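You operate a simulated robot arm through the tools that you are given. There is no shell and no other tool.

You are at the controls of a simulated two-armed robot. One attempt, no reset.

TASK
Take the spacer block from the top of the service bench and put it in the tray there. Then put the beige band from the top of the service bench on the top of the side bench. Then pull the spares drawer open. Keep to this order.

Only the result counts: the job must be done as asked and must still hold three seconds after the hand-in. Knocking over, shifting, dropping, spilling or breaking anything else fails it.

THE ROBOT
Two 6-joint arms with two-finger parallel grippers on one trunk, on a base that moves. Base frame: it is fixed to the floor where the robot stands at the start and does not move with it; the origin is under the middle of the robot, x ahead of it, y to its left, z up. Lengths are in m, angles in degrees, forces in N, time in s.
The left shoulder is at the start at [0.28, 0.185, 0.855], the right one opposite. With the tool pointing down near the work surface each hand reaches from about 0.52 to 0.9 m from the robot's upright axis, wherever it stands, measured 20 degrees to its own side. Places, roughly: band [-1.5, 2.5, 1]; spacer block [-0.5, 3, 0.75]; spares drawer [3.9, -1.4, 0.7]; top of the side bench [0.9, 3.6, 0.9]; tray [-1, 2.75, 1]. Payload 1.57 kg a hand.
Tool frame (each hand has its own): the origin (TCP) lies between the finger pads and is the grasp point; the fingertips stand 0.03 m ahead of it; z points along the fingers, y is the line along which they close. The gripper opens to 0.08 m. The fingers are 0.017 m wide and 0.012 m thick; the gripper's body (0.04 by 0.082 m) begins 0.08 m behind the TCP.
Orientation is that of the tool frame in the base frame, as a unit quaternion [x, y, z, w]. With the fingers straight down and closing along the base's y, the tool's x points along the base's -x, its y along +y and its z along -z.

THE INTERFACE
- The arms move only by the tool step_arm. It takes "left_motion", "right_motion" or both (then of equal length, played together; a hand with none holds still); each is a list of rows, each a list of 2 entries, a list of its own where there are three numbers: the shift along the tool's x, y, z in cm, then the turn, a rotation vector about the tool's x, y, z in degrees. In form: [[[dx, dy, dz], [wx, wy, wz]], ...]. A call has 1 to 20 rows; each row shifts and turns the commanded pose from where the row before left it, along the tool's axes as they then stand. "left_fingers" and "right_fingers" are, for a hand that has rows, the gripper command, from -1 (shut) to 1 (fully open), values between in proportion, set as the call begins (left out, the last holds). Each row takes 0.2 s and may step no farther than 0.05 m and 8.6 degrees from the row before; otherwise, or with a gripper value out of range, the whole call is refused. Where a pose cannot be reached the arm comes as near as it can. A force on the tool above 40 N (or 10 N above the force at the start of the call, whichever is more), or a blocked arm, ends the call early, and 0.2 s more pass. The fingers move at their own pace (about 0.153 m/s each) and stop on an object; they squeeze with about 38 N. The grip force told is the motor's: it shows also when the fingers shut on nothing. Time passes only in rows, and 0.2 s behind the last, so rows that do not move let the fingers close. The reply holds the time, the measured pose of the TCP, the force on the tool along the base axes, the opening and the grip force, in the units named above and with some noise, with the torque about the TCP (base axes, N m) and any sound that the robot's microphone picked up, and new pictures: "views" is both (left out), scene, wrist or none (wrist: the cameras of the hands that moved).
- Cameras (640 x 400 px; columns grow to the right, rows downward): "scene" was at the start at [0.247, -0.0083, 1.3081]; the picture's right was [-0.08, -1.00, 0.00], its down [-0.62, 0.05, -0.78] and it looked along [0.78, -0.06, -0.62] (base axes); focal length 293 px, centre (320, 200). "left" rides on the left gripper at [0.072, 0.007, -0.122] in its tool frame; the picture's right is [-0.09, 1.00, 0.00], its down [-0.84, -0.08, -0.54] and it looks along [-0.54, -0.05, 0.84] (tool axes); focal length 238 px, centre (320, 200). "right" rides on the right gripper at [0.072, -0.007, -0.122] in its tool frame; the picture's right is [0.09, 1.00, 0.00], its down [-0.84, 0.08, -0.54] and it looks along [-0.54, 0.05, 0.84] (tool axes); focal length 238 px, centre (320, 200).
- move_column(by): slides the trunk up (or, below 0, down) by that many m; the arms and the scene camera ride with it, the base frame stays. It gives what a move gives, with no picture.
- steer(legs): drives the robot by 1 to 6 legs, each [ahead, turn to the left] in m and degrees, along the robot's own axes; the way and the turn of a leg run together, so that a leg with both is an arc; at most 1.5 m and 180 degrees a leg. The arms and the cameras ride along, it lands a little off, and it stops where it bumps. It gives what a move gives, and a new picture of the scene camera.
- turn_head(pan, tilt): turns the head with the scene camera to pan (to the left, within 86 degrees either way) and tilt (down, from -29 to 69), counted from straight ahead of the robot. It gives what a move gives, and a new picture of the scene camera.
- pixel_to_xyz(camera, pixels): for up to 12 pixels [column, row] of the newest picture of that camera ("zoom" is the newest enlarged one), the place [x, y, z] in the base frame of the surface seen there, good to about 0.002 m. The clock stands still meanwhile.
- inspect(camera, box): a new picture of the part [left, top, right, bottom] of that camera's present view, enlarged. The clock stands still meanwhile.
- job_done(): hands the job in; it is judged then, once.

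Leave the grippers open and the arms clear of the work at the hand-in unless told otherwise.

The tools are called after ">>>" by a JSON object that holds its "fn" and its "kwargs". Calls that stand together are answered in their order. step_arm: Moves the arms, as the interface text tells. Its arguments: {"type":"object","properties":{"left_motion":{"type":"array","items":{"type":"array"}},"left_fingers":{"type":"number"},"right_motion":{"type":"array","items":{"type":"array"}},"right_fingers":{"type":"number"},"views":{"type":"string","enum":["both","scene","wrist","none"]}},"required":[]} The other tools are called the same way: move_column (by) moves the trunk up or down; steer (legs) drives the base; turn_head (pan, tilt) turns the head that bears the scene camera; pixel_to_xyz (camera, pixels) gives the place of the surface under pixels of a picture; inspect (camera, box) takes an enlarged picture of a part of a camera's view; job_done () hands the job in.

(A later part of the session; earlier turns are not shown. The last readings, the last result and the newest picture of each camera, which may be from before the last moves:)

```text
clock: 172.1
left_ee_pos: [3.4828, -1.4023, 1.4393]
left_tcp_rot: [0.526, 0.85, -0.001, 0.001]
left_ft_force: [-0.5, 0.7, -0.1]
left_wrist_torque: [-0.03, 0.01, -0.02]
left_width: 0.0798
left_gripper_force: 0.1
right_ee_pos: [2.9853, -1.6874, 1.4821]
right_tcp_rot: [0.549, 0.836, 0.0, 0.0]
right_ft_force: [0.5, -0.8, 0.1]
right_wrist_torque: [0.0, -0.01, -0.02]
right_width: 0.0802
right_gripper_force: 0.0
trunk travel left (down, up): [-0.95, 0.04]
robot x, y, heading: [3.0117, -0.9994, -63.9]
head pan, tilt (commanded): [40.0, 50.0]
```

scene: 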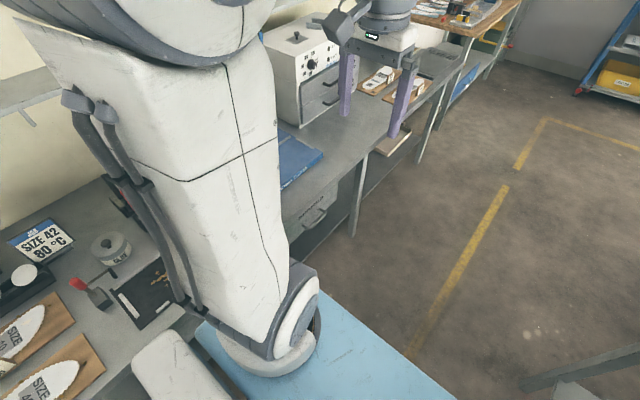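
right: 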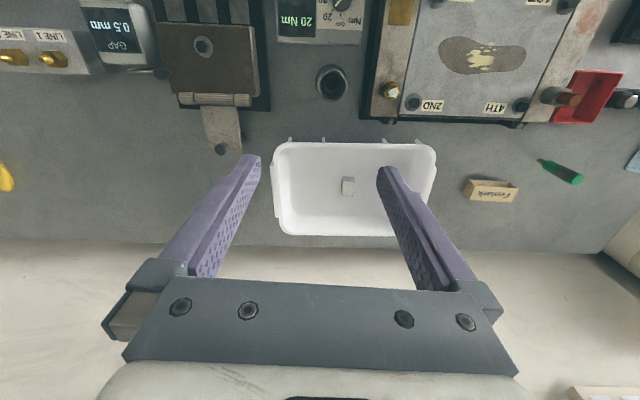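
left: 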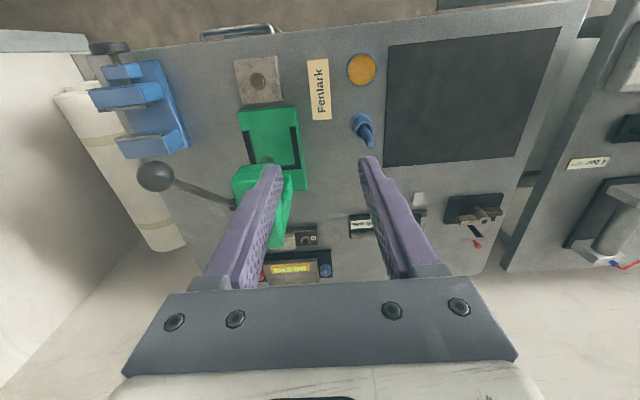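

The SPARES handle shows at (315,215), just right of my left upper arm. I'll enlarge it, measure it, and measure the outermost parts of my left arm for clearance over the bench.

>>> {"fn": "inspect", "kwargs": {"camera": "scene", "box": [280, 160, 376, 250]}}

>>> {"fn": "pixel_to_xyz", "kwargs": {"camera": "scene", "pixels": [[60, 60], [30, 25], [120, 20], [240, 40], [200, 150], [200, 300], [320, 200], [345, 180], [300, 215], [316, 222], [326, 212], [305, 230]]}}

```text
4.44 times, centred on (328, 205) of scene
```

zoom: 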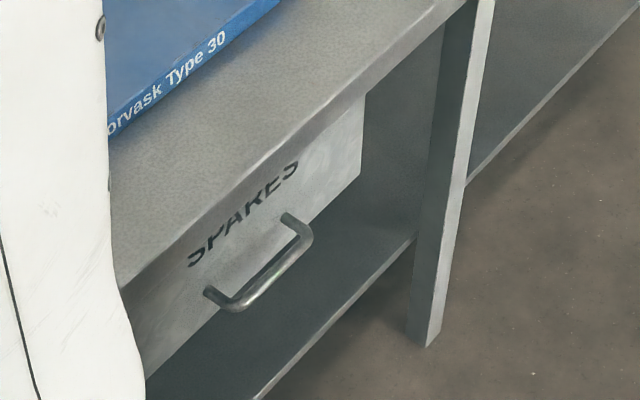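

```text
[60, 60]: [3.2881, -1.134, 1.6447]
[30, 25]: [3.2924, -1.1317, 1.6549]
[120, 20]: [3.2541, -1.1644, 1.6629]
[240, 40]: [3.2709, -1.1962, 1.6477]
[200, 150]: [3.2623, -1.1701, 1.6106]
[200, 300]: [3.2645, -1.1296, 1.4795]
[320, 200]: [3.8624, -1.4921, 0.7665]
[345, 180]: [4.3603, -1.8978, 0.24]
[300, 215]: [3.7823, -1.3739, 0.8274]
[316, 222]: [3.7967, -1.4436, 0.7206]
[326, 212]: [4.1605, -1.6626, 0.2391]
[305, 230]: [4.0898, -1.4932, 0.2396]
```

The SPARES label and its arch handle are clear. I'll measure the bar and the posts from this zoom.

>>> {"fn": "pixel_to_xyz", "kwargs": {"camera": "zoom", "pixels": [[238, 303], [255, 291], [270, 278], [290, 259], [303, 245], [210, 292], [292, 220], [245, 260], [200, 320], [340, 130], [355, 180], [250, 225]]}}

```text
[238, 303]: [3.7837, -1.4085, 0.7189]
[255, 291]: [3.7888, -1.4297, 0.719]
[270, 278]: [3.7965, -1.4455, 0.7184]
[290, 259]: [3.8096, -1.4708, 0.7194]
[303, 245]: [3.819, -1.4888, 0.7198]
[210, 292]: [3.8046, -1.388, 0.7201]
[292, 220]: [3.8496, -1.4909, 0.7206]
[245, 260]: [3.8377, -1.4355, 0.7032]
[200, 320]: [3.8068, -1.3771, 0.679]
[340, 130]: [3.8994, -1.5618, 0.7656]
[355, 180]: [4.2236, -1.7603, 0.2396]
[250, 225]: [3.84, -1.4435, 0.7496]
```

The bar is centred at about (3.80, -1.449, 0.714), 4 cm in front of the drawer face, running along the bench. I'll grip it with the left hand pointing sideways (toward the bench), fingers above and below the bar. First I'll lower the trunk 0.2 m for better reach; my arms are all within the aisle.

>>> {"fn": "move_column", "kwargs": {"by": -0.2}}

>>> {"fn": "step_arm", "kwargs": {"left_motion": [[[0, 0, 0], [-8.2, 0, 0]], [[0, 0, 0], [-8.2, 0, 0]], [[0, 0, 0], [-8.2, 0, 0]], [[0, 0, 0], [-8.2, 0, 0]], [[0, 0, 0], [-8.2, 0, 0]]], "left_fingers": 1, "views": "both"}}

```text
clock: 174.3
left_ee_pos: [3.483, -1.4033, 1.2401]
left_tcp_rot: [0.526, 0.851, 0.001, 0.0]
left_ft_force: [-0.4, 0.5, 1.2]
left_wrist_torque: [0.0, -0.01, 0.02]
left_width: 0.0801
left_gripper_force: 0.0
right_ee_pos: [2.9846, -1.6877, 1.2825]
right_tcp_rot: [0.55, 0.835, 0.0, 0.0]
right_ft_force: [-0.5, 0.6, 0.3]
right_wrist_torque: [0.0, 0.0, -0.01]
right_width: 0.0801
right_gripper_force: 0.2
trunk travel left (down, up): [-0.75, 0.24]
robot x, y, heading: [3.0124, -1.0023, -63.7]
head pan, tilt (commanded): [40.0, 50.0]
```

```text
clock: 175.5
left_ee_pos: [3.4825, -1.4013, 1.2399]
left_tcp_rot: [0.493, 0.796, 0.299, 0.185]
left_ft_force: [-0.7, 0.0, 1.0]
left_wrist_torque: [-0.01, -0.03, 0.0]
left_width: 0.0802
left_gripper_force: 0.0
right_ee_pos: [2.9858, -1.6871, 1.2819]
right_tcp_rot: [0.55, 0.835, 0.0, 0.0]
right_ft_force: [-0.4, -0.9, 0.1]
right_wrist_torque: [-0.02, 0.0, 0.04]
right_width: 0.08
right_gripper_force: 0.1
trunk travel left (down, up): [-0.75, 0.24]
robot x, y, heading: [3.0127, -0.9987, -63.5]
head pan, tilt (commanded): [40.0, 50.0]
```

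scene: 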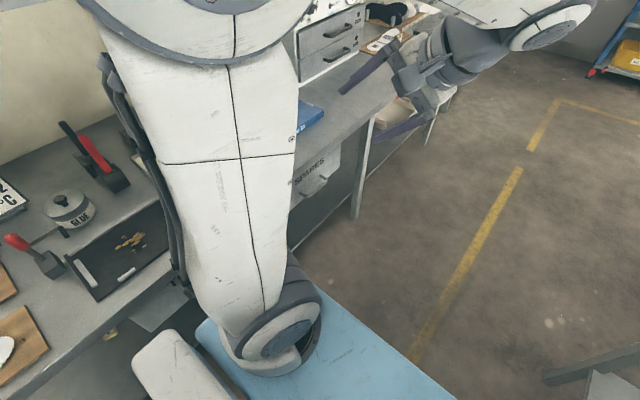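
left: 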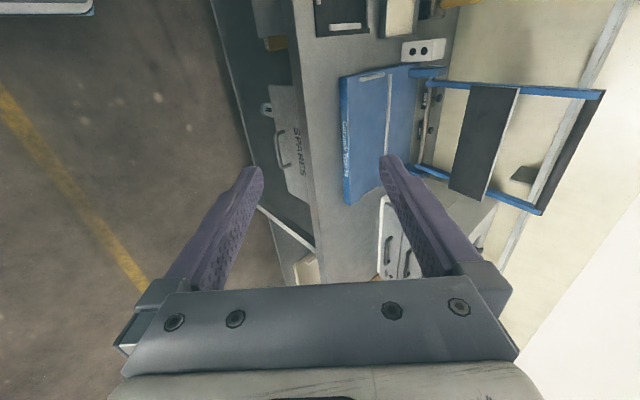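

The tool is tilting toward the bench as intended, and the wrist view already shows the SPARES handle at (283,150). I'll tilt another 34°, leaving the fingers about 15° below horizontal.

>>> {"fn": "step_arm", "kwargs": {"left_motion": [[[0, 0, 0], [-8.4, 0, 0]], [[0, 0, 0], [-8.4, 0, 0]], [[0, 0, 0], [-8.4, 0, 0]], [[0, 0, 0], [-8.4, 0, 0]]], "views": "both"}}

```text
clock: 176.5
left_ee_pos: [3.4837, -1.4026, 1.2402]
left_tcp_rot: [0.418, 0.676, 0.515, 0.32]
left_ft_force: [-0.4, 0.2, 0.3]
left_wrist_torque: [0.01, 0.0, 0.01]
left_width: 0.0799
left_gripper_force: 0.0
right_ee_pos: [2.9843, -1.6857, 1.2814]
right_tcp_rot: [0.55, 0.835, 0.001, 0.0]
right_ft_force: [0.1, 1.5, 0.2]
right_wrist_torque: [-0.03, 0.01, 0.01]
right_width: 0.08
right_gripper_force: 0.1
trunk travel left (down, up): [-0.75, 0.24]
robot x, y, heading: [3.0113, -0.9993, -63.9]
head pan, tilt (commanded): [40.0, 50.0]
```

scene: 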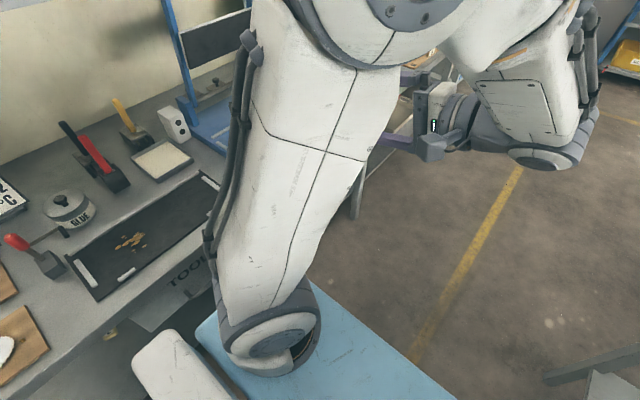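
left: 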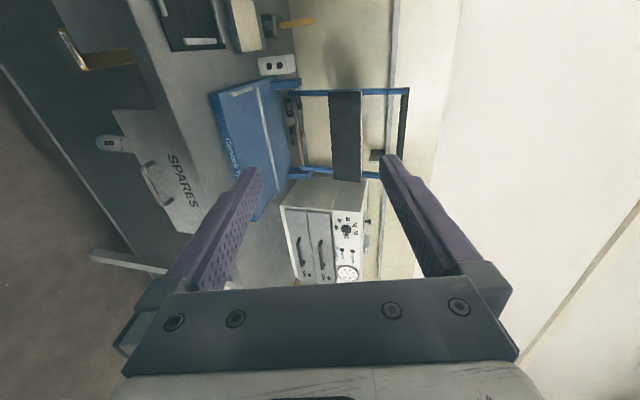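

Tool axes: x points back along the aisle, y up, z toward the bench and 15° down. I'll move along a straight line toward a pre-grasp point 12 cm in front of the bar, doing half of the way first.

>>> {"fn": "step_arm", "kwargs": {"left_motion": [[[-1.517, -3.653, 2.267], [0, 0, 0]], [[-1.517, -3.653, 2.267], [0, 0, 0]], [[-1.517, -3.653, 2.267], [0, 0, 0]], [[-1.517, -3.653, 2.267], [0, 0, 0]], [[-1.517, -3.653, 2.267], [0, 0, 0]], [[-1.517, -3.653, 2.267], [0, 0, 0]]], "views": "both"}}

```text
clock: 177.9
left_ee_pos: [3.5897, -1.451, 0.9916]
left_tcp_rot: [0.418, 0.677, 0.515, 0.319]
left_ft_force: [-0.1, 1.2, 0.4]
left_wrist_torque: [0.02, -0.01, -0.03]
left_width: 0.08
left_gripper_force: 0.0
right_ee_pos: [2.9844, -1.6861, 1.2826]
right_tcp_rot: [0.55, 0.835, -0.001, 0.0]
right_ft_force: [0.3, -0.1, 0.2]
right_wrist_torque: [-0.02, -0.04, 0.03]
right_width: 0.08
right_gripper_force: 0.0
trunk travel left (down, up): [-0.75, 0.24]
robot x, y, heading: [3.0107, -0.9997, -63.7]
head pan, tilt (commanded): [40.0, 50.0]
```

scene: 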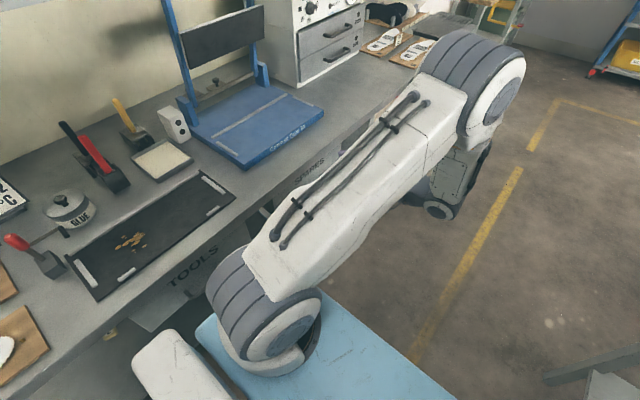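
left: 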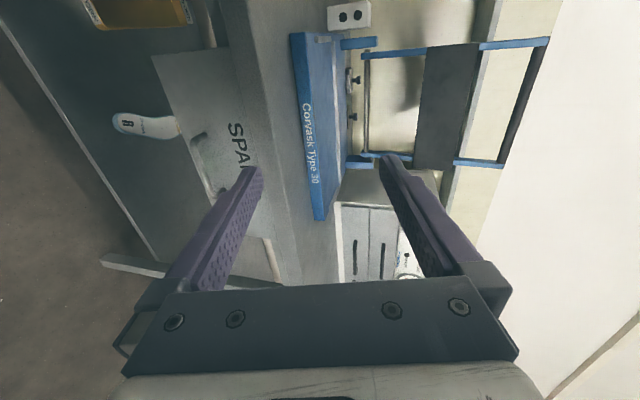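

The upper arm now passes near the bench edge. I'll measure its nearest points against the grey-white cabinet at (330,50) and the bench edge.

>>> {"fn": "pixel_to_xyz", "kwargs": {"camera": "scene", "pixels": [[460, 45], [435, 60], [400, 110], [330, 180], [500, 90], [515, 60], [360, 50], [340, 60], [445, 190], [455, 215], [480, 160], [360, 10]]}}

```text
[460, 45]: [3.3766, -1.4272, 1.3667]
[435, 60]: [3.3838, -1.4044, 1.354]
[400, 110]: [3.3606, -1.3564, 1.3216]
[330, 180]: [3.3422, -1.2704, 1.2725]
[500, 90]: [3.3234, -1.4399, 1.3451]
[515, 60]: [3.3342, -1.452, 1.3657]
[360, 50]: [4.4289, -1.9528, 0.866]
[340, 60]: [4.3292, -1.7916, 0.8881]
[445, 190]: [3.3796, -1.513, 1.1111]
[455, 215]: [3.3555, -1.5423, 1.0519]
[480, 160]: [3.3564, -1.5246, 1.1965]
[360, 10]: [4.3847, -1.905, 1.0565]
```

The elbow is at u≈2.38, 40 cm away from the bench edge. I'll continue the second half to the pre-grasp point.

>>> {"fn": "step_arm", "kwargs": {"left_motion": [[[-1.517, -3.653, 2.267], [0, 0, 0]], [[-1.517, -3.653, 2.267], [0, 0, 0]], [[-1.517, -3.653, 2.267], [0, 0, 0]], [[-1.517, -3.653, 2.267], [0, 0, 0]], [[-1.517, -3.653, 2.267], [0, 0, 0]], [[-1.517, -3.653, 2.267], [0, 0, 0]]], "views": "both"}}

```text
clock: 179.3
left_ee_pos: [3.6948, -1.4999, 0.7442]
left_tcp_rot: [0.419, 0.676, 0.515, 0.319]
left_ft_force: [0.4, -0.1, 0.1]
left_wrist_torque: [0.03, 0.01, -0.02]
left_width: 0.08
left_gripper_force: 0.0
right_ee_pos: [2.9859, -1.6872, 1.2835]
right_tcp_rot: [0.55, 0.835, 0.001, 0.001]
right_ft_force: [0.2, 0.4, 0.0]
right_wrist_torque: [0.0, 0.0, 0.02]
right_width: 0.0801
right_gripper_force: 0.0
trunk travel left (down, up): [-0.75, 0.24]
robot x, y, heading: [3.0133, -1.0009, -63.6]
head pan, tilt (commanded): [40.0, 50.0]
```

scene: 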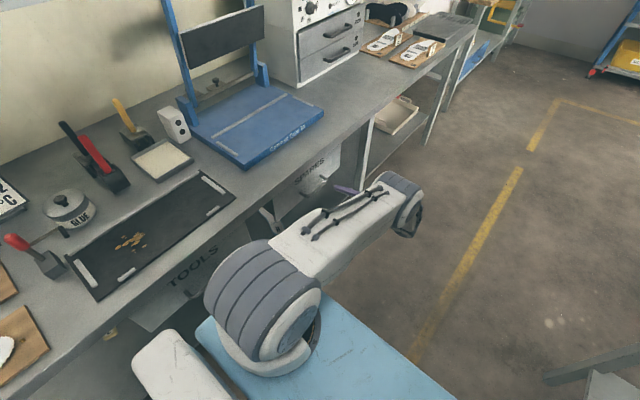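
left: 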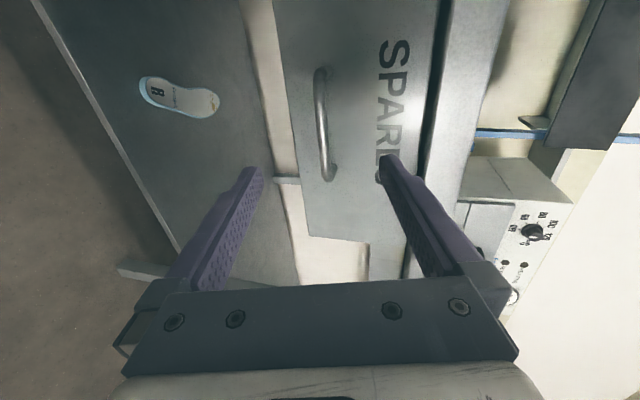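

An excellent view: the handle's bar runs from (318,72) to (330,178) in the wrist picture, between the fingers. I'll measure it with this camera.

>>> {"fn": "inspect", "kwargs": {"camera": "left", "box": [270, 50, 398, 210]}}

>>> {"fn": "pixel_to_xyz", "kwargs": {"camera": "left", "pixels": [[320, 85], [321, 105], [323, 125], [325, 145], [328, 165], [318, 125], [328, 125], [345, 125], [300, 125], [360, 200], [340, 100]]}}

```text
2.50 times, centred on (334, 130) of left
```

zoom: 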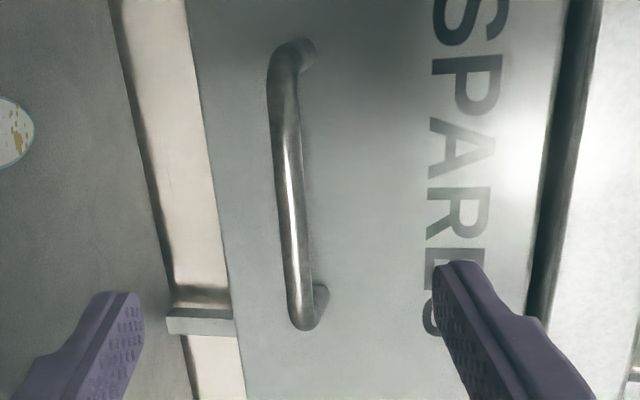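

```text
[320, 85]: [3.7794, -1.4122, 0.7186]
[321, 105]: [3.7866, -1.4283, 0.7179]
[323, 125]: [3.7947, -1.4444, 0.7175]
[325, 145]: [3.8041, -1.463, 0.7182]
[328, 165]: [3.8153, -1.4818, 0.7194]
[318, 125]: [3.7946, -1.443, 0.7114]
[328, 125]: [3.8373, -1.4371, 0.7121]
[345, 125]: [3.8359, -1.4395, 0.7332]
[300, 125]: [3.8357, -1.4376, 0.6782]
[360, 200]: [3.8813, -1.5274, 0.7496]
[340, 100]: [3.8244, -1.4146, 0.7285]
```

The bar's centre is at about (3.800, -1.446, 0.714). I'll half-open the left fingers to 4 cm, so that the upper tip stays off the drawer face, and advance 11.2 cm; the bar will sit 1 cm ahead of the TCP.

>>> {"fn": "step_arm", "kwargs": {"left_motion": [[[0.1, 0.2, 0], [0, 0, 0]], [[0, 0, 4], [0, 0, 0]], [[0, 0, 4], [0, 0, 0]], [[0, 0, 3.2], [0, 0, 0]]], "left_fingers": 0, "views": "both"}}

```text
clock: 180.3
left_ee_pos: [3.7939, -1.4513, 0.719]
left_tcp_rot: [0.418, 0.676, 0.516, 0.319]
left_ft_force: [0.0, 0.3, 0.1]
left_wrist_torque: [0.0, -0.01, -0.02]
left_width: 0.04
left_gripper_force: 0.0
right_ee_pos: [2.9845, -1.6884, 1.2806]
right_tcp_rot: [0.55, 0.835, 0.0, 0.0]
right_ft_force: [-0.9, 0.3, 0.0]
right_wrist_torque: [0.02, -0.04, -0.01]
right_width: 0.0802
right_gripper_force: 0.0
trunk travel left (down, up): [-0.75, 0.24]
robot x, y, heading: [3.0127, -1.0019, -63.7]
head pan, tilt (commanded): [40.0, 50.0]
```

scene: 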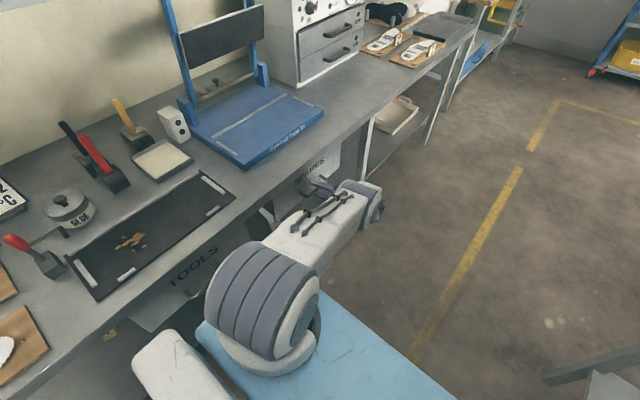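
left: 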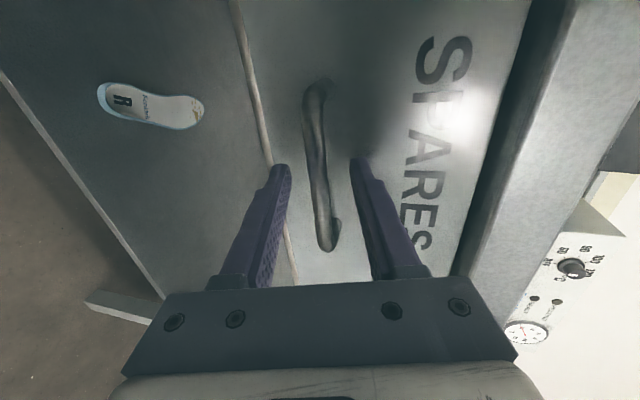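

The bar lies between the two fingers, no contact force. I'll close the left gripper on it.

>>> {"fn": "step_arm", "kwargs": {"left_motion": [[[0, 0, 0], [0, 0, 0]], [[0, 0, 0], [0, 0, 0]], [[0, 0, 0], [0, 0, 0]], [[0, 0, 0], [0, 0, 0]]], "left_fingers": -1, "views": "wrist"}}

```text
clock: 181.3
left_ee_pos: [3.7924, -1.4508, 0.7174]
left_tcp_rot: [0.419, 0.675, 0.515, 0.32]
left_ft_force: [1.9, -2.2, -3.5]
left_wrist_torque: [-0.04, 0.03, -0.53]
left_width: 0.0118
left_gripper_force: 29.6
right_ee_pos: [2.9862, -1.6856, 1.2825]
right_tcp_rot: [0.55, 0.835, 0.0, 0.0]
right_ft_force: [-0.1, 0.6, -0.5]
right_wrist_torque: [-0.01, -0.01, 0.01]
right_width: 0.08
right_gripper_force: 0.1
trunk travel left (down, up): [-0.75, 0.24]
robot x, y, heading: [3.0099, -0.9998, -63.4]
head pan, tilt (commanded): [40.0, 50.0]
```

left: 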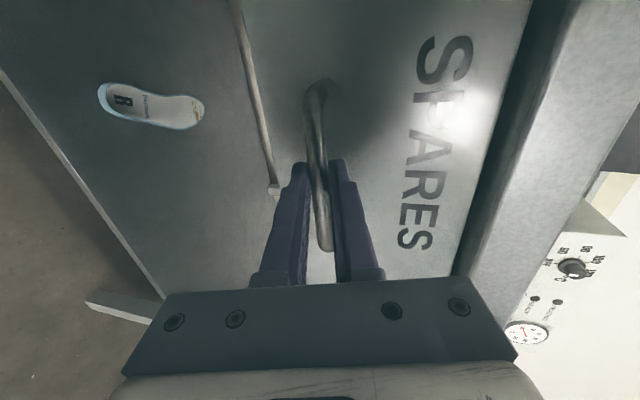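

The bar is gripped (width 0.0118). I'll pull straight out away from the bench, 10 cm first, in 2.5 cm rows.

>>> {"fn": "step_arm", "kwargs": {"left_motion": [[[0, -0.33, -1.2], [0, 0, 0]], [[0, -0.53, -1.93], [0, 0, 0]], [[0, -0.66, -2.41], [0, 0, 0]], [[0, -0.66, -2.41], [0, 0, 0]], [[0, -0.66, -2.41], [0, 0, 0]]], "views": "both"}}

```text
clock: 182.5
left_ee_pos: [3.6954, -1.4998, 0.7187]
left_tcp_rot: [0.42, 0.676, 0.515, 0.319]
left_ft_force: [1.6, -6.1, -0.3]
left_wrist_torque: [0.14, 0.05, -0.15]
left_width: 0.0117
left_gripper_force: 29.1
right_ee_pos: [2.9858, -1.6872, 1.2822]
right_tcp_rot: [0.549, 0.836, 0.0, 0.0]
right_ft_force: [-0.9, 0.4, -0.8]
right_wrist_torque: [0.02, -0.01, -0.01]
right_width: 0.0801
right_gripper_force: 0.0
trunk travel left (down, up): [-0.75, 0.24]
robot x, y, heading: [3.0123, -1.0049, -64.0]
head pan, tilt (commanded): [40.0, 50.0]
```

scene: 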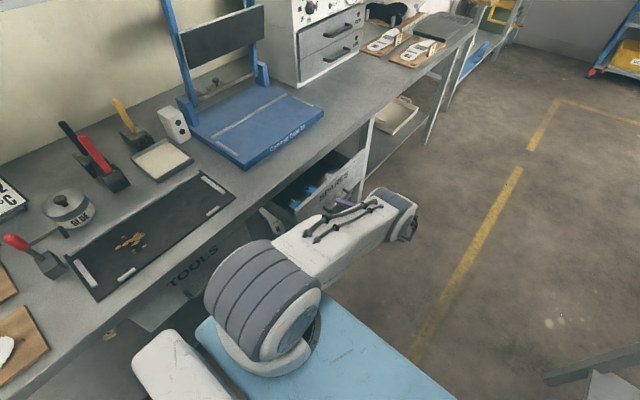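
left: 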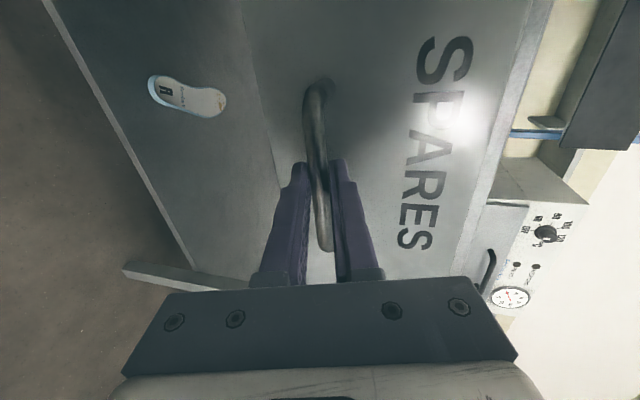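

The drawer is coming out, 11 cm so far, with a small side force of 6 N. I'll pull another 10 cm with a slight correction along the aisle.

>>> {"fn": "step_arm", "kwargs": {"left_motion": [[[-0.1, -0.66, -2.41], [0, 0, 0]], [[-0.05, -0.66, -2.41], [0, 0, 0]], [[-0.05, -0.66, -2.41], [0, 0, 0]], [[-0.05, -0.66, -2.41], [0, 0, 0]]], "views": "both"}}

```text
clock: 183.5
left_ee_pos: [3.6067, -1.5438, 0.719]
left_tcp_rot: [0.417, 0.676, 0.518, 0.318]
left_ft_force: [-5.6, 9.5, 10.2]
left_wrist_torque: [0.17, -0.06, 0.27]
left_width: 0.012
left_gripper_force: 29.4
right_ee_pos: [2.9853, -1.6865, 1.2829]
right_tcp_rot: [0.549, 0.836, 0.001, 0.0]
right_ft_force: [-0.4, 0.1, 0.4]
right_wrist_torque: [0.0, 0.03, -0.01]
right_width: 0.0801
right_gripper_force: 0.2
trunk travel left (down, up): [-0.75, 0.24]
robot x, y, heading: [3.0164, -0.9946, -63.6]
head pan, tilt (commanded): [40.0, 50.0]
```

scene: 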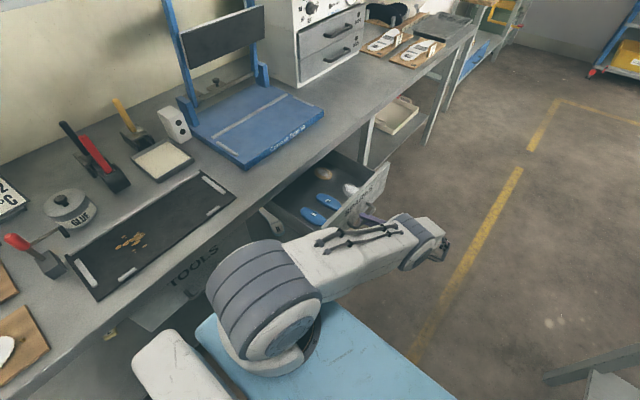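
left: 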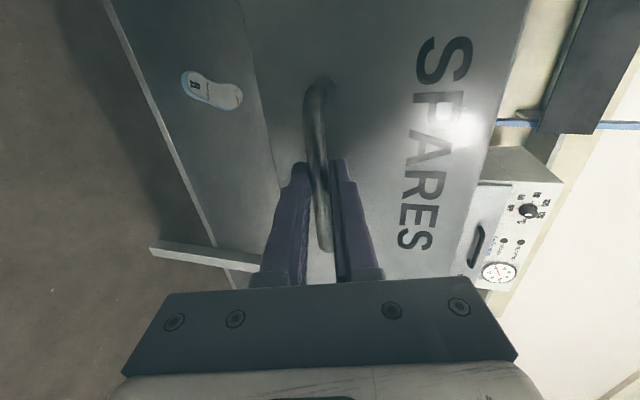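

The drawer is open about 21 cm and its contents are visible. I'll keep pulling gently another 8 cm with small corrections against the side loads.

>>> {"fn": "step_arm", "kwargs": {"left_motion": [[[0.12, -0.4, -2.0], [0, 0, 0]], [[0, -0.53, -2.0], [0, 0, 0]], [[0, -0.54, -2.0], [0, 0, 0]], [[0, -0.55, -2.0], [0, 0, 0]]], "views": "both"}}

```text
clock: 184.5
left_ee_pos: [3.5392, -1.5741, 0.7181]
left_tcp_rot: [0.425, 0.677, 0.508, 0.321]
left_ft_force: [4.4, -5.7, -14.1]
left_wrist_torque: [-0.33, 0.04, -0.86]
left_width: 0.0119
left_gripper_force: 29.4
left hand out of reach, approached as far as the arm can: row 3, 4
right_ee_pos: [2.985, -1.6878, 1.2821]
right_tcp_rot: [0.551, 0.835, 0.0, -0.001]
right_ft_force: [0.3, -1.7, -0.5]
right_wrist_torque: [0.02, 0.03, 0.0]
right_width: 0.0796
right_gripper_force: 0.2
trunk travel left (down, up): [-0.75, 0.24]
robot x, y, heading: [3.0125, -1.0002, -63.6]
head pan, tilt (commanded): [40.0, 50.0]
stopped in row 4 (left hand): the force on the tool passed its limit at 54 N (the readings are from after the stop); the commanded pose is now the measured one
```

scene: 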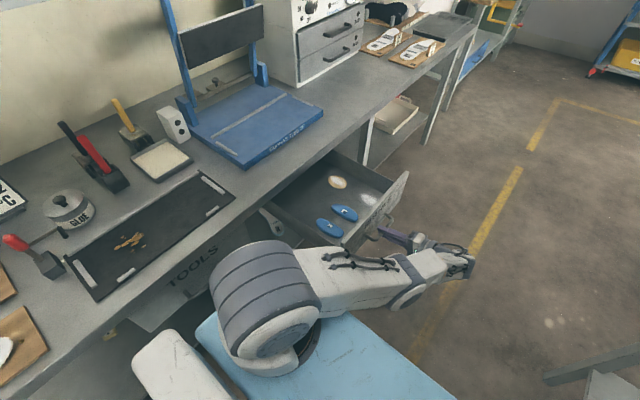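
left: 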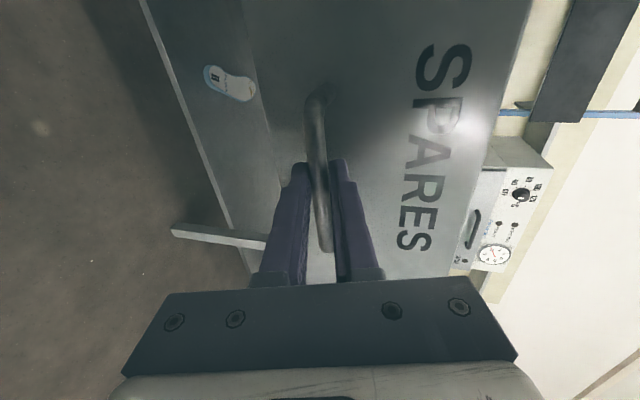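

The drawer is open about 28 cm; the arm reached its limit there, not necessarily the drawer. I'll look closely at the drawer to judge how far it can still go.

>>> {"fn": "inspect", "kwargs": {"camera": "scene", "box": [250, 130, 440, 260]}}

>>> {"fn": "pixel_to_xyz", "kwargs": {"camera": "scene", "pixels": [[405, 178], [350, 242], [337, 153], [275, 205], [340, 185], [345, 212], [330, 230], [300, 190], [390, 205]]}}

```text
3.08 times, centred on (345, 195) of scene
```

zoom: 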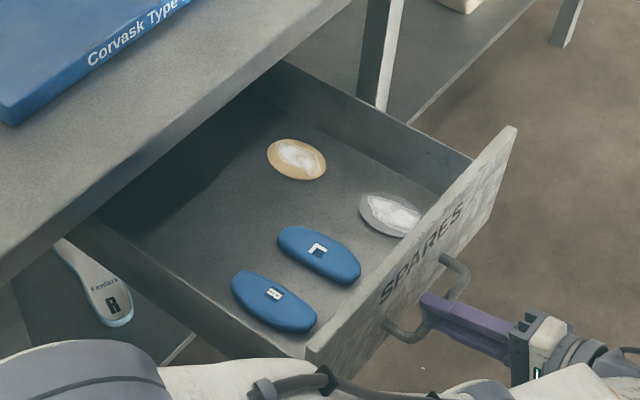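

```text
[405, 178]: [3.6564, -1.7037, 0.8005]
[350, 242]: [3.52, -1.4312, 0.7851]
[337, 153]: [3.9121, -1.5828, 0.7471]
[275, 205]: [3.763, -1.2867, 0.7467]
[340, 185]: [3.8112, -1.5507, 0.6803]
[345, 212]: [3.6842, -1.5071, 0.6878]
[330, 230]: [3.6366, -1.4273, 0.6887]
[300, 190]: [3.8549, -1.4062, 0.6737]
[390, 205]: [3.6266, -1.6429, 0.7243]
```

Open 28 cm, contents in place. To see whether it goes further, I'll pivot the hand 24° toward pointing down around the bar, which gives the arm more room, while still holding the handle.

>>> {"fn": "step_arm", "kwargs": {"left_motion": [[[0, 0.1, 0], [6, 0, 0]], [[0, 0.1, 0], [6, 0, 0]], [[0, 0.1, 0], [6, 0, 0]], [[0, 0.1, 0], [6, 0, 0]]], "views": "both"}}

```text
clock: 185.0
left_ee_pos: [3.5417, -1.5795, 0.7187]
left_tcp_rot: [0.43, 0.704, 0.483, 0.293]
left_ft_force: [-2.8, 7.8, 17.3]
left_wrist_torque: [0.71, 0.02, 0.77]
left_width: 0.0118
left_gripper_force: 29.3
left hand out of reach, approached as far as the arm can: row 1, 2
right_ee_pos: [2.9844, -1.686, 1.2829]
right_tcp_rot: [0.549, 0.836, 0.0, 0.0]
right_ft_force: [-0.3, 0.0, -0.3]
right_wrist_torque: [-0.01, -0.02, -0.01]
right_width: 0.0801
right_gripper_force: 0.1
trunk travel left (down, up): [-0.75, 0.24]
robot x, y, heading: [3.0137, -1.0015, -63.6]
head pan, tilt (commanded): [40.0, 50.0]
stopped in row 2 (left hand): the force on the tool passed its limit at 62 N (the readings are from after the stop); the commanded pose is now the measured one
```

scene: 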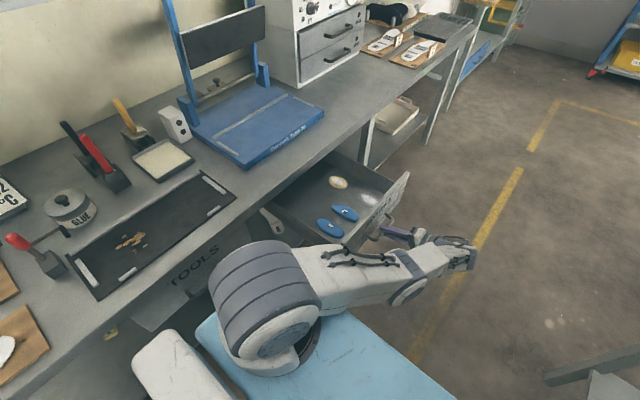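
left: 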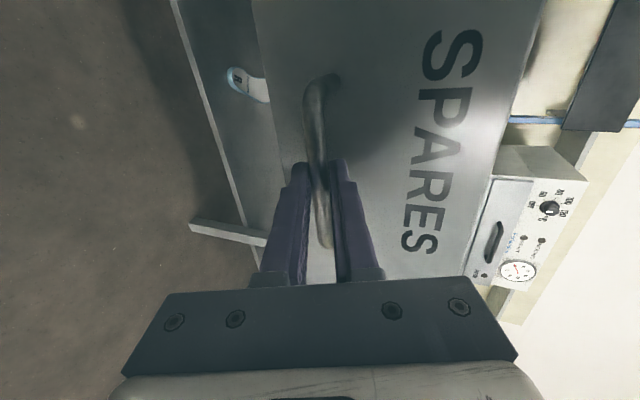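

The arm is at its joint limits here, so I won't force it. The drawer is open 28 cm. I'll release the handle by opening the fingers to 4 cm.

>>> {"fn": "step_arm", "kwargs": {"left_motion": [[[0, 0, 0], [0, 0, 0]], [[0, 0, 0], [0, 0, 0]], [[0, 0, 0], [0, 0, 0]]], "left_fingers": 0, "views": "both"}}

```text
clock: 185.8
left_ee_pos: [3.5424, -1.5807, 0.7171]
left_tcp_rot: [0.432, 0.704, 0.481, 0.293]
left_ft_force: [-0.7, 0.7, -0.1]
left_wrist_torque: [0.01, -0.02, 0.02]
left_width: 0.04
left_gripper_force: 0.1
right_ee_pos: [2.9854, -1.6871, 1.282]
right_tcp_rot: [0.548, 0.836, 0.0, 0.0]
right_ft_force: [-0.1, -0.1, -0.2]
right_wrist_torque: [0.01, 0.01, -0.01]
right_width: 0.0803
right_gripper_force: 0.0
trunk travel left (down, up): [-0.75, 0.24]
robot x, y, heading: [3.0159, -0.9973, -63.5]
head pan, tilt (commanded): [40.0, 50.0]
```

scene: 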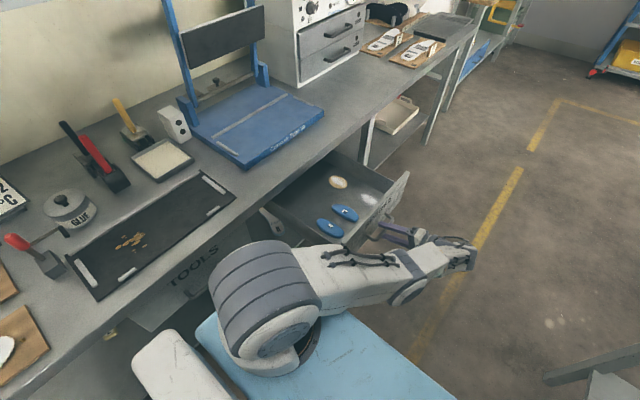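
left: 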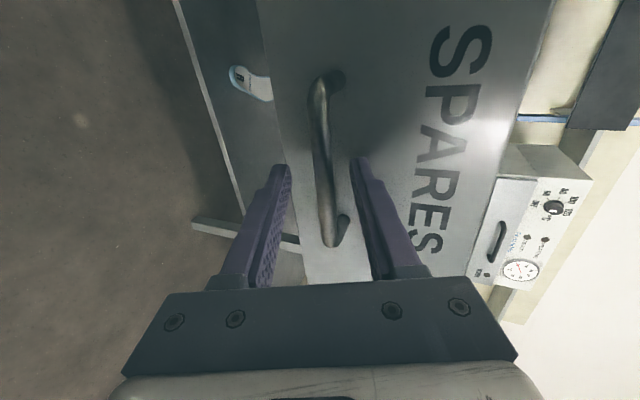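

Released, forces are zero. I'll measure where the bar and face are now.

>>> {"fn": "pixel_to_xyz", "kwargs": {"camera": "left", "pixels": [[320, 110], [325, 150], [330, 200], [350, 120], [300, 200], [400, 60]]}}

```text
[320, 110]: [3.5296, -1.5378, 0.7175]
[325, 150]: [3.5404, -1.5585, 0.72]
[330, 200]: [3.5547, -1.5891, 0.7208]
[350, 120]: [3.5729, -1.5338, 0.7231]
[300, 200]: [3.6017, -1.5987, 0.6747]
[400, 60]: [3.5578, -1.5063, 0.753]
```

The drawer has moved 27.9 cm. To see if it opens further, I'll take a better grip from above, now that the handle is clear of the bench top. First I'll slip the open fingers off the bar by turning the base 5° right, which draws the hand straight away from the drawer.

>>> {"fn": "steer", "kwargs": {"legs": [[0, -5]]}}

```text
clock: 186.7
left_ee_pos: [3.4891, -1.625, 0.7153]
left_tcp_rot: [0.463, 0.685, 0.467, 0.314]
left_ft_force: [0.0, 0.4, 0.6]
left_wrist_torque: [0.01, 0.0, 0.03]
left_width: 0.0399
left_gripper_force: 0.0
right_ee_pos: [2.9262, -1.6806, 1.2816]
right_tcp_rot: [0.585, 0.811, -0.001, -0.001]
right_ft_force: [0.2, -0.2, -0.1]
right_wrist_torque: [-0.03, 0.02, 0.03]
right_width: 0.08
right_gripper_force: 0.0
trunk travel left (down, up): [-0.75, 0.24]
robot x, y, heading: [3.014, -1.0004, -68.6]
head pan, tilt (commanded): [40.0, 50.0]
```

scene: 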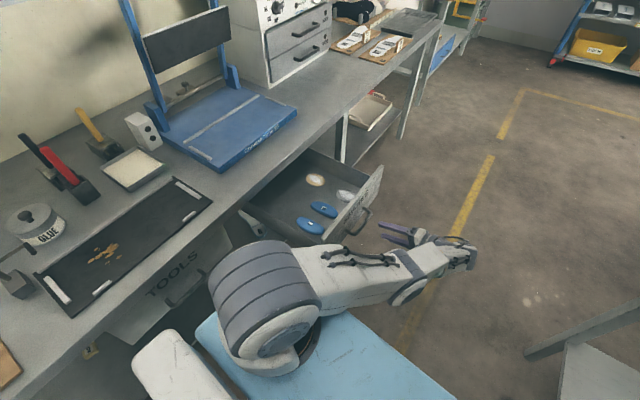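

The fingers are off the handle with 6 cm to spare. I'll raise the hand 16 cm and turn it 38° toward pointing down.

>>> {"fn": "step_arm", "kwargs": {"left_motion": [[[0, 3.72, -1.47], [0, 0, 0]], [[0, 3.72, -1.47], [0, 0, 0]], [[0, 3.72, -1.47], [0, 0, 0]], [[0, 3.72, -1.47], [0, 0, 0]], [[0, 0, 0], [7.6, 0, 0]], [[0, 0, 0], [7.6, 0, 0]], [[0, 0, 0], [7.6, 0, 0]], [[0, 0, 0], [7.6, 0, 0]], [[0, 0, 0], [7.6, 0, 0]]], "views": "both"}}

```text
clock: 188.7
left_ee_pos: [3.4955, -1.7487, 0.8255]
left_tcp_rot: [0.541, 0.799, 0.218, 0.145]
left_ft_force: [0.0, 1.0, 0.3]
left_wrist_torque: [-0.02, -0.02, 0.0]
left_width: 0.04
left_gripper_force: 0.1
left hand out of reach, approached as far as the arm can: row 1, 2, 3, 4, 5, 6, 7, 8, 9
right_ee_pos: [2.9256, -1.6816, 1.282]
right_tcp_rot: [0.586, 0.81, 0.0, 0.0]
right_ft_force: [-0.1, 0.6, 0.0]
right_wrist_torque: [-0.02, -0.02, 0.01]
right_width: 0.08
right_gripper_force: 0.0
trunk travel left (down, up): [-0.75, 0.24]
robot x, y, heading: [3.0132, -1.0032, -68.9]
head pan, tilt (commanded): [40.0, 50.0]
```

scene: 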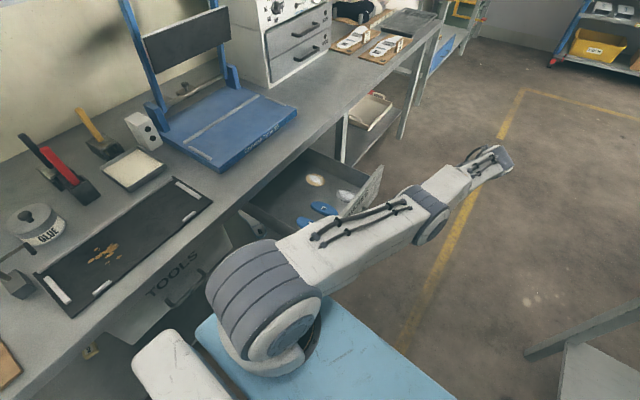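
left: 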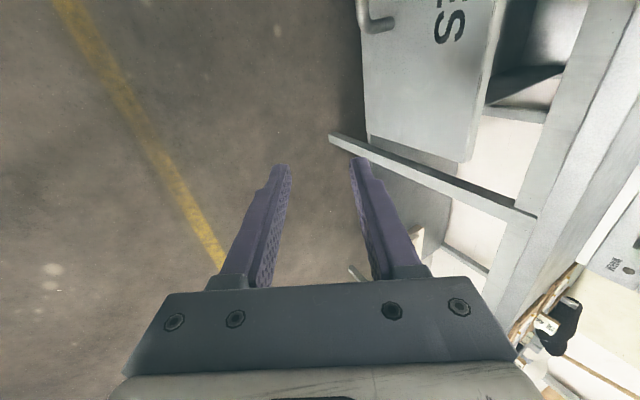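

The solver is caught near a stretched posture, and the hand swung to (3.50, -1.75, 0.83), away from the drawer. I'll bring it up and back toward me into a comfortable posture, watching the picture.

>>> {"fn": "step_arm", "kwargs": {"left_motion": [[[1.5, 2.02, -3.45], [0, 0, 0]], [[1.5, 2.02, -3.45], [0, 0, 0]], [[1.5, 2.02, -3.45], [0, 0, 0]], [[1.5, 2.02, -3.45], [0, 0, 0]]], "views": "both"}}

```text
clock: 189.7
left_ee_pos: [3.4829, -1.7643, 0.9826]
left_tcp_rot: [0.539, 0.8, 0.22, 0.144]
left_ft_force: [0.2, 0.3, -0.5]
left_wrist_torque: [-0.04, -0.01, -0.01]
left_width: 0.04
left_gripper_force: 0.0
left hand out of reach, approached as far as the arm can: row 1, 2, 3, 4
right_ee_pos: [2.9257, -1.6824, 1.2823]
right_tcp_rot: [0.586, 0.811, -0.001, 0.0]
right_ft_force: [-0.1, 0.2, -0.5]
right_wrist_torque: [0.0, 0.02, -0.02]
right_width: 0.0799
right_gripper_force: 0.2
trunk travel left (down, up): [-0.75, 0.24]
robot x, y, heading: [3.0102, -1.0011, -68.9]
head pan, tilt (commanded): [40.0, 50.0]
```

scene: 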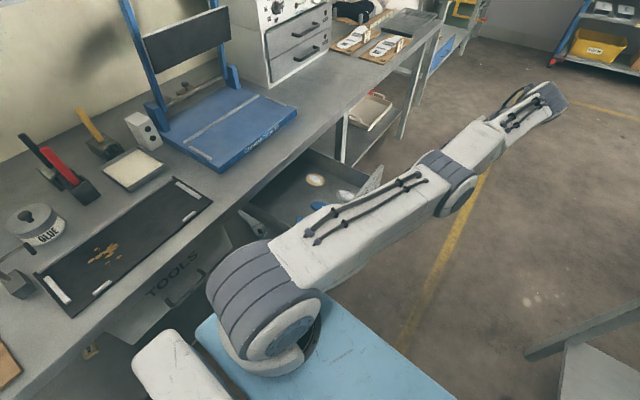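
left: 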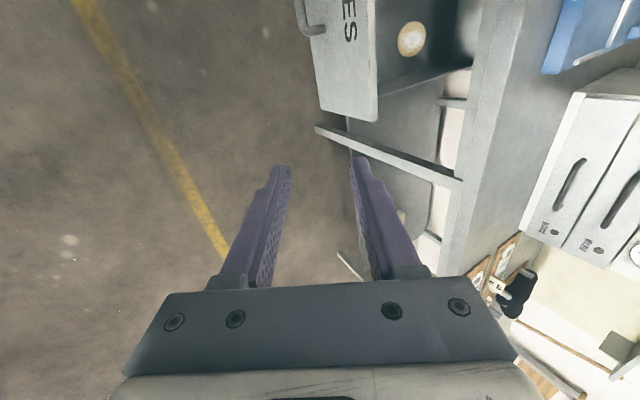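

The arm hangs in an almost straight posture and doesn't fold back. I'll turn the hand fully downward and raise the target further, which should let the elbow bend again.

>>> {"fn": "step_arm", "kwargs": {"left_motion": [[[0, 0, 0], [7.6, 0, 0]], [[0, 0, 0], [7.6, 0, 0]], [[0, 0, 0], [7.6, 0, 0]], [[0, 0, 0], [7.6, 0, 0]], [[0, 0, -4], [0, 0, 0]], [[0, 0, -4], [0, 0, 0]], [[0, 0, -4], [0, 0, 0]]], "views": "both"}}

```text
clock: 191.3
left_ee_pos: [3.4833, -1.7592, 1.097]
left_tcp_rot: [0.559, 0.829, 0.002, -0.002]
left_ft_force: [0.3, -0.3, 0.2]
left_wrist_torque: [0.0, -0.01, -0.01]
left_width: 0.0399
left_gripper_force: 0.1
left hand out of reach, approached as far as the arm can: row 1, 2, 3, 6, 7
right_ee_pos: [2.925, -1.683, 1.2812]
right_tcp_rot: [0.585, 0.811, 0.0, 0.0]
right_ft_force: [-0.1, -0.1, 0.3]
right_wrist_torque: [-0.01, -0.01, 0.01]
right_width: 0.0798
right_gripper_force: 0.0
trunk travel left (down, up): [-0.75, 0.24]
robot x, y, heading: [3.0108, -0.999, -68.8]
head pan, tilt (commanded): [40.0, 50.0]
```

scene: 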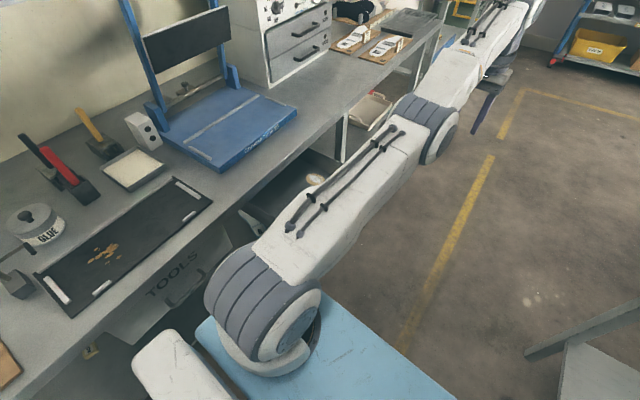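
left: 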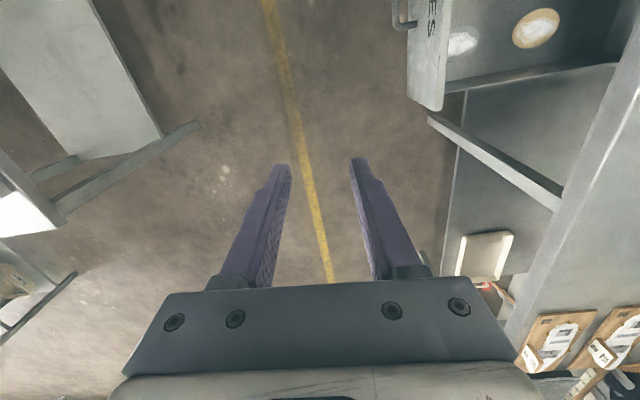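

The hand now points straight down and follows commands again; it is simply at the edge of its reach (0.87 m ahead). I'll draw it 20 cm back toward me.

>>> {"fn": "step_arm", "kwargs": {"left_motion": [[[4, 0, 0], [0, 0, 0]], [[4, 0, 0], [0, 0, 0]], [[4, 0, 0], [0, 0, 0]], [[4, 0, 0], [0, 0, 0]], [[4, 0, 0], [0, 0, 0]]], "views": "both"}}

```text
clock: 192.5
left_ee_pos: [3.482, -1.7595, 1.0961]
left_tcp_rot: [0.56, 0.829, 0.001, -0.002]
left_ft_force: [0.0, -0.3, -0.2]
left_wrist_torque: [0.0, -0.03, -0.01]
left_width: 0.04
left_gripper_force: 0.0
left hand out of reach, approached as far as the arm can: row 1, 2, 3, 4, 5
right_ee_pos: [2.9261, -1.6823, 1.2816]
right_tcp_rot: [0.586, 0.81, 0.0, 0.0]
right_ft_force: [-0.2, -0.5, -0.1]
right_wrist_torque: [0.01, -0.01, 0.01]
right_width: 0.0798
right_gripper_force: 0.0
trunk travel left (down, up): [-0.75, 0.24]
robot x, y, heading: [3.016, -0.9974, -69.1]
head pan, tilt (commanded): [40.0, 50.0]
```

scene: 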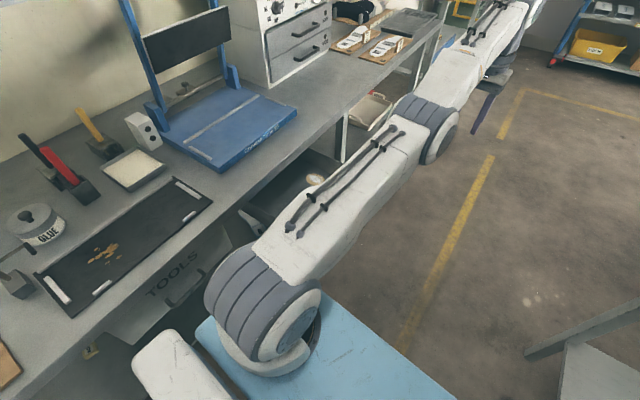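
left: 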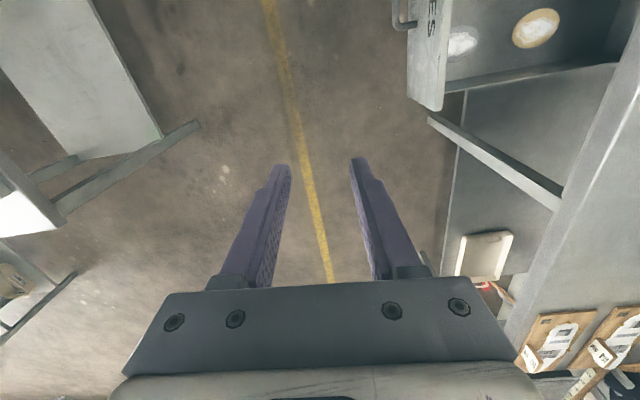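

The elbow is stuck straight; bending it back needs a downward motion first. Below the hand is only free aisle (the handle is 13 cm to the side), so I'll go down 20 cm and then try back.

>>> {"fn": "step_arm", "kwargs": {"left_motion": [[[0, 0, 4.5], [0, 0, 0]], [[0, 0, 4.5], [0, 0, 0]], [[0, 0, 4.5], [0, 0, 0]], [[0, 0, 4.5], [0, 0, 0]]], "views": "both"}}

```text
clock: 193.5
left_ee_pos: [3.4898, -1.7799, 0.9215]
left_tcp_rot: [0.558, 0.83, 0.002, -0.001]
left_ft_force: [0.1, -0.7, 0.5]
left_wrist_torque: [-0.01, 0.0, 0.01]
left_width: 0.0399
left_gripper_force: 0.0
left hand out of reach, approached as far as the arm can: row 1, 2, 3
right_ee_pos: [2.9254, -1.6827, 1.282]
right_tcp_rot: [0.586, 0.81, 0.001, -0.001]
right_ft_force: [-0.3, 0.3, -0.2]
right_wrist_torque: [-0.01, -0.02, 0.01]
right_width: 0.08
right_gripper_force: 0.0
trunk travel left (down, up): [-0.75, 0.24]
robot x, y, heading: [3.0128, -0.9997, -68.4]
head pan, tilt (commanded): [40.0, 50.0]
```

scene: 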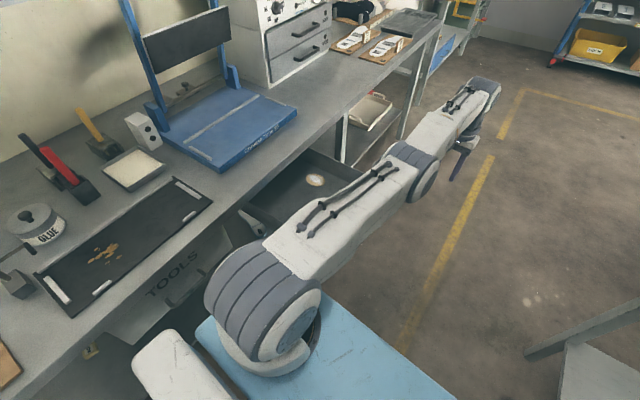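
left: 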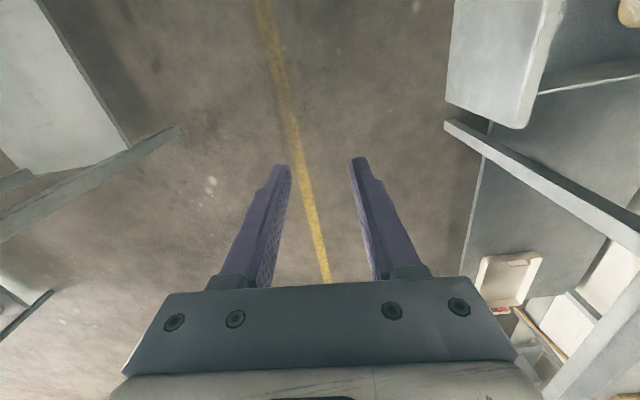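

Row 4 was reachable again. I'll go further down while easing back toward me.

>>> {"fn": "step_arm", "kwargs": {"left_motion": [[[1, 0, 4], [0, 0, 0]], [[1, 0, 4], [0, 0, 0]], [[2, 0, 3], [0, 0, 0]], [[3, 0, 1], [0, 0, 0]], [[3, 0, 0], [0, 0, 0]]], "views": "both"}}

```text
clock: 194.7
left_ee_pos: [3.4789, -1.7642, 0.7849]
left_tcp_rot: [0.559, 0.829, 0.002, -0.001]
left_ft_force: [-0.2, 0.8, 0.7]
left_wrist_torque: [-0.02, 0.0, 0.02]
left_width: 0.0402
left_gripper_force: 0.0
left hand out of reach, approached as far as the arm can: row 1, 2, 3, 4, 5
right_ee_pos: [2.9271, -1.6828, 1.2825]
right_tcp_rot: [0.586, 0.811, 0.0, 0.0]
right_ft_force: [-0.1, -0.5, 0.1]
right_wrist_torque: [-0.02, 0.0, 0.04]
right_width: 0.08
right_gripper_force: 0.0
trunk travel left (down, up): [-0.75, 0.24]
robot x, y, heading: [3.0103, -1.0014, -68.7]
head pan, tilt (commanded): [40.0, 50.0]
```

scene: 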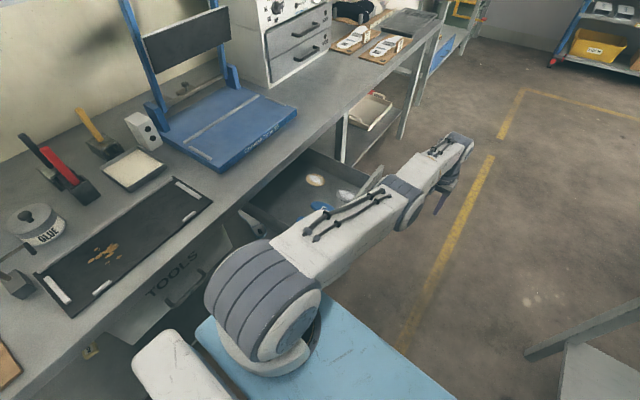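
left: 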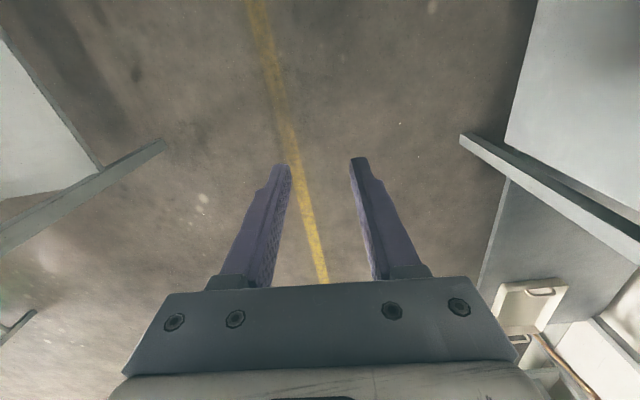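

The arm stays stretched because only the elbow's one bending direction is possible. I'll try tilting the hand forward in place (about its y axis), which pulls the wrist down and back and should make the elbow bend the right way.

>>> {"fn": "step_arm", "kwargs": {"left_motion": [[[0, 0, 0], [0, -8, 0]], [[0, 0, 0], [0, -8, 0]], [[0, 0, 0], [0, -8, 0]], [[0, 0, 0], [0, -8, 0]]], "views": "both"}}

```text
clock: 195.7
left_ee_pos: [3.5132, -1.8601, 0.7557]
left_tcp_rot: [0.539, 0.797, -0.153, 0.228]
left_ft_force: [0.5, 0.0, -0.8]
left_wrist_torque: [0.02, 0.03, -0.02]
left_width: 0.0398
left_gripper_force: 0.0
left hand out of reach, approached as far as the arm can: row 1, 2, 3, 4
right_ee_pos: [2.9262, -1.6814, 1.2819]
right_tcp_rot: [0.586, 0.81, 0.0, 0.0]
right_ft_force: [-0.2, 0.1, -0.3]
right_wrist_torque: [-0.03, 0.02, 0.0]
right_width: 0.08
right_gripper_force: 0.1
trunk travel left (down, up): [-0.75, 0.24]
robot x, y, heading: [3.0093, -0.9983, -68.6]
head pan, tilt (commanded): [40.0, 50.0]
```

scene: 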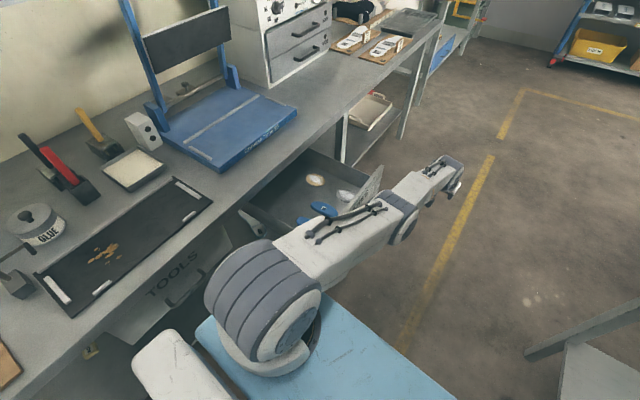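
left: 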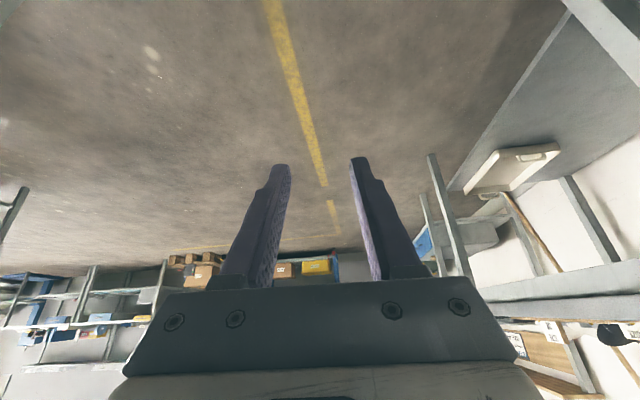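

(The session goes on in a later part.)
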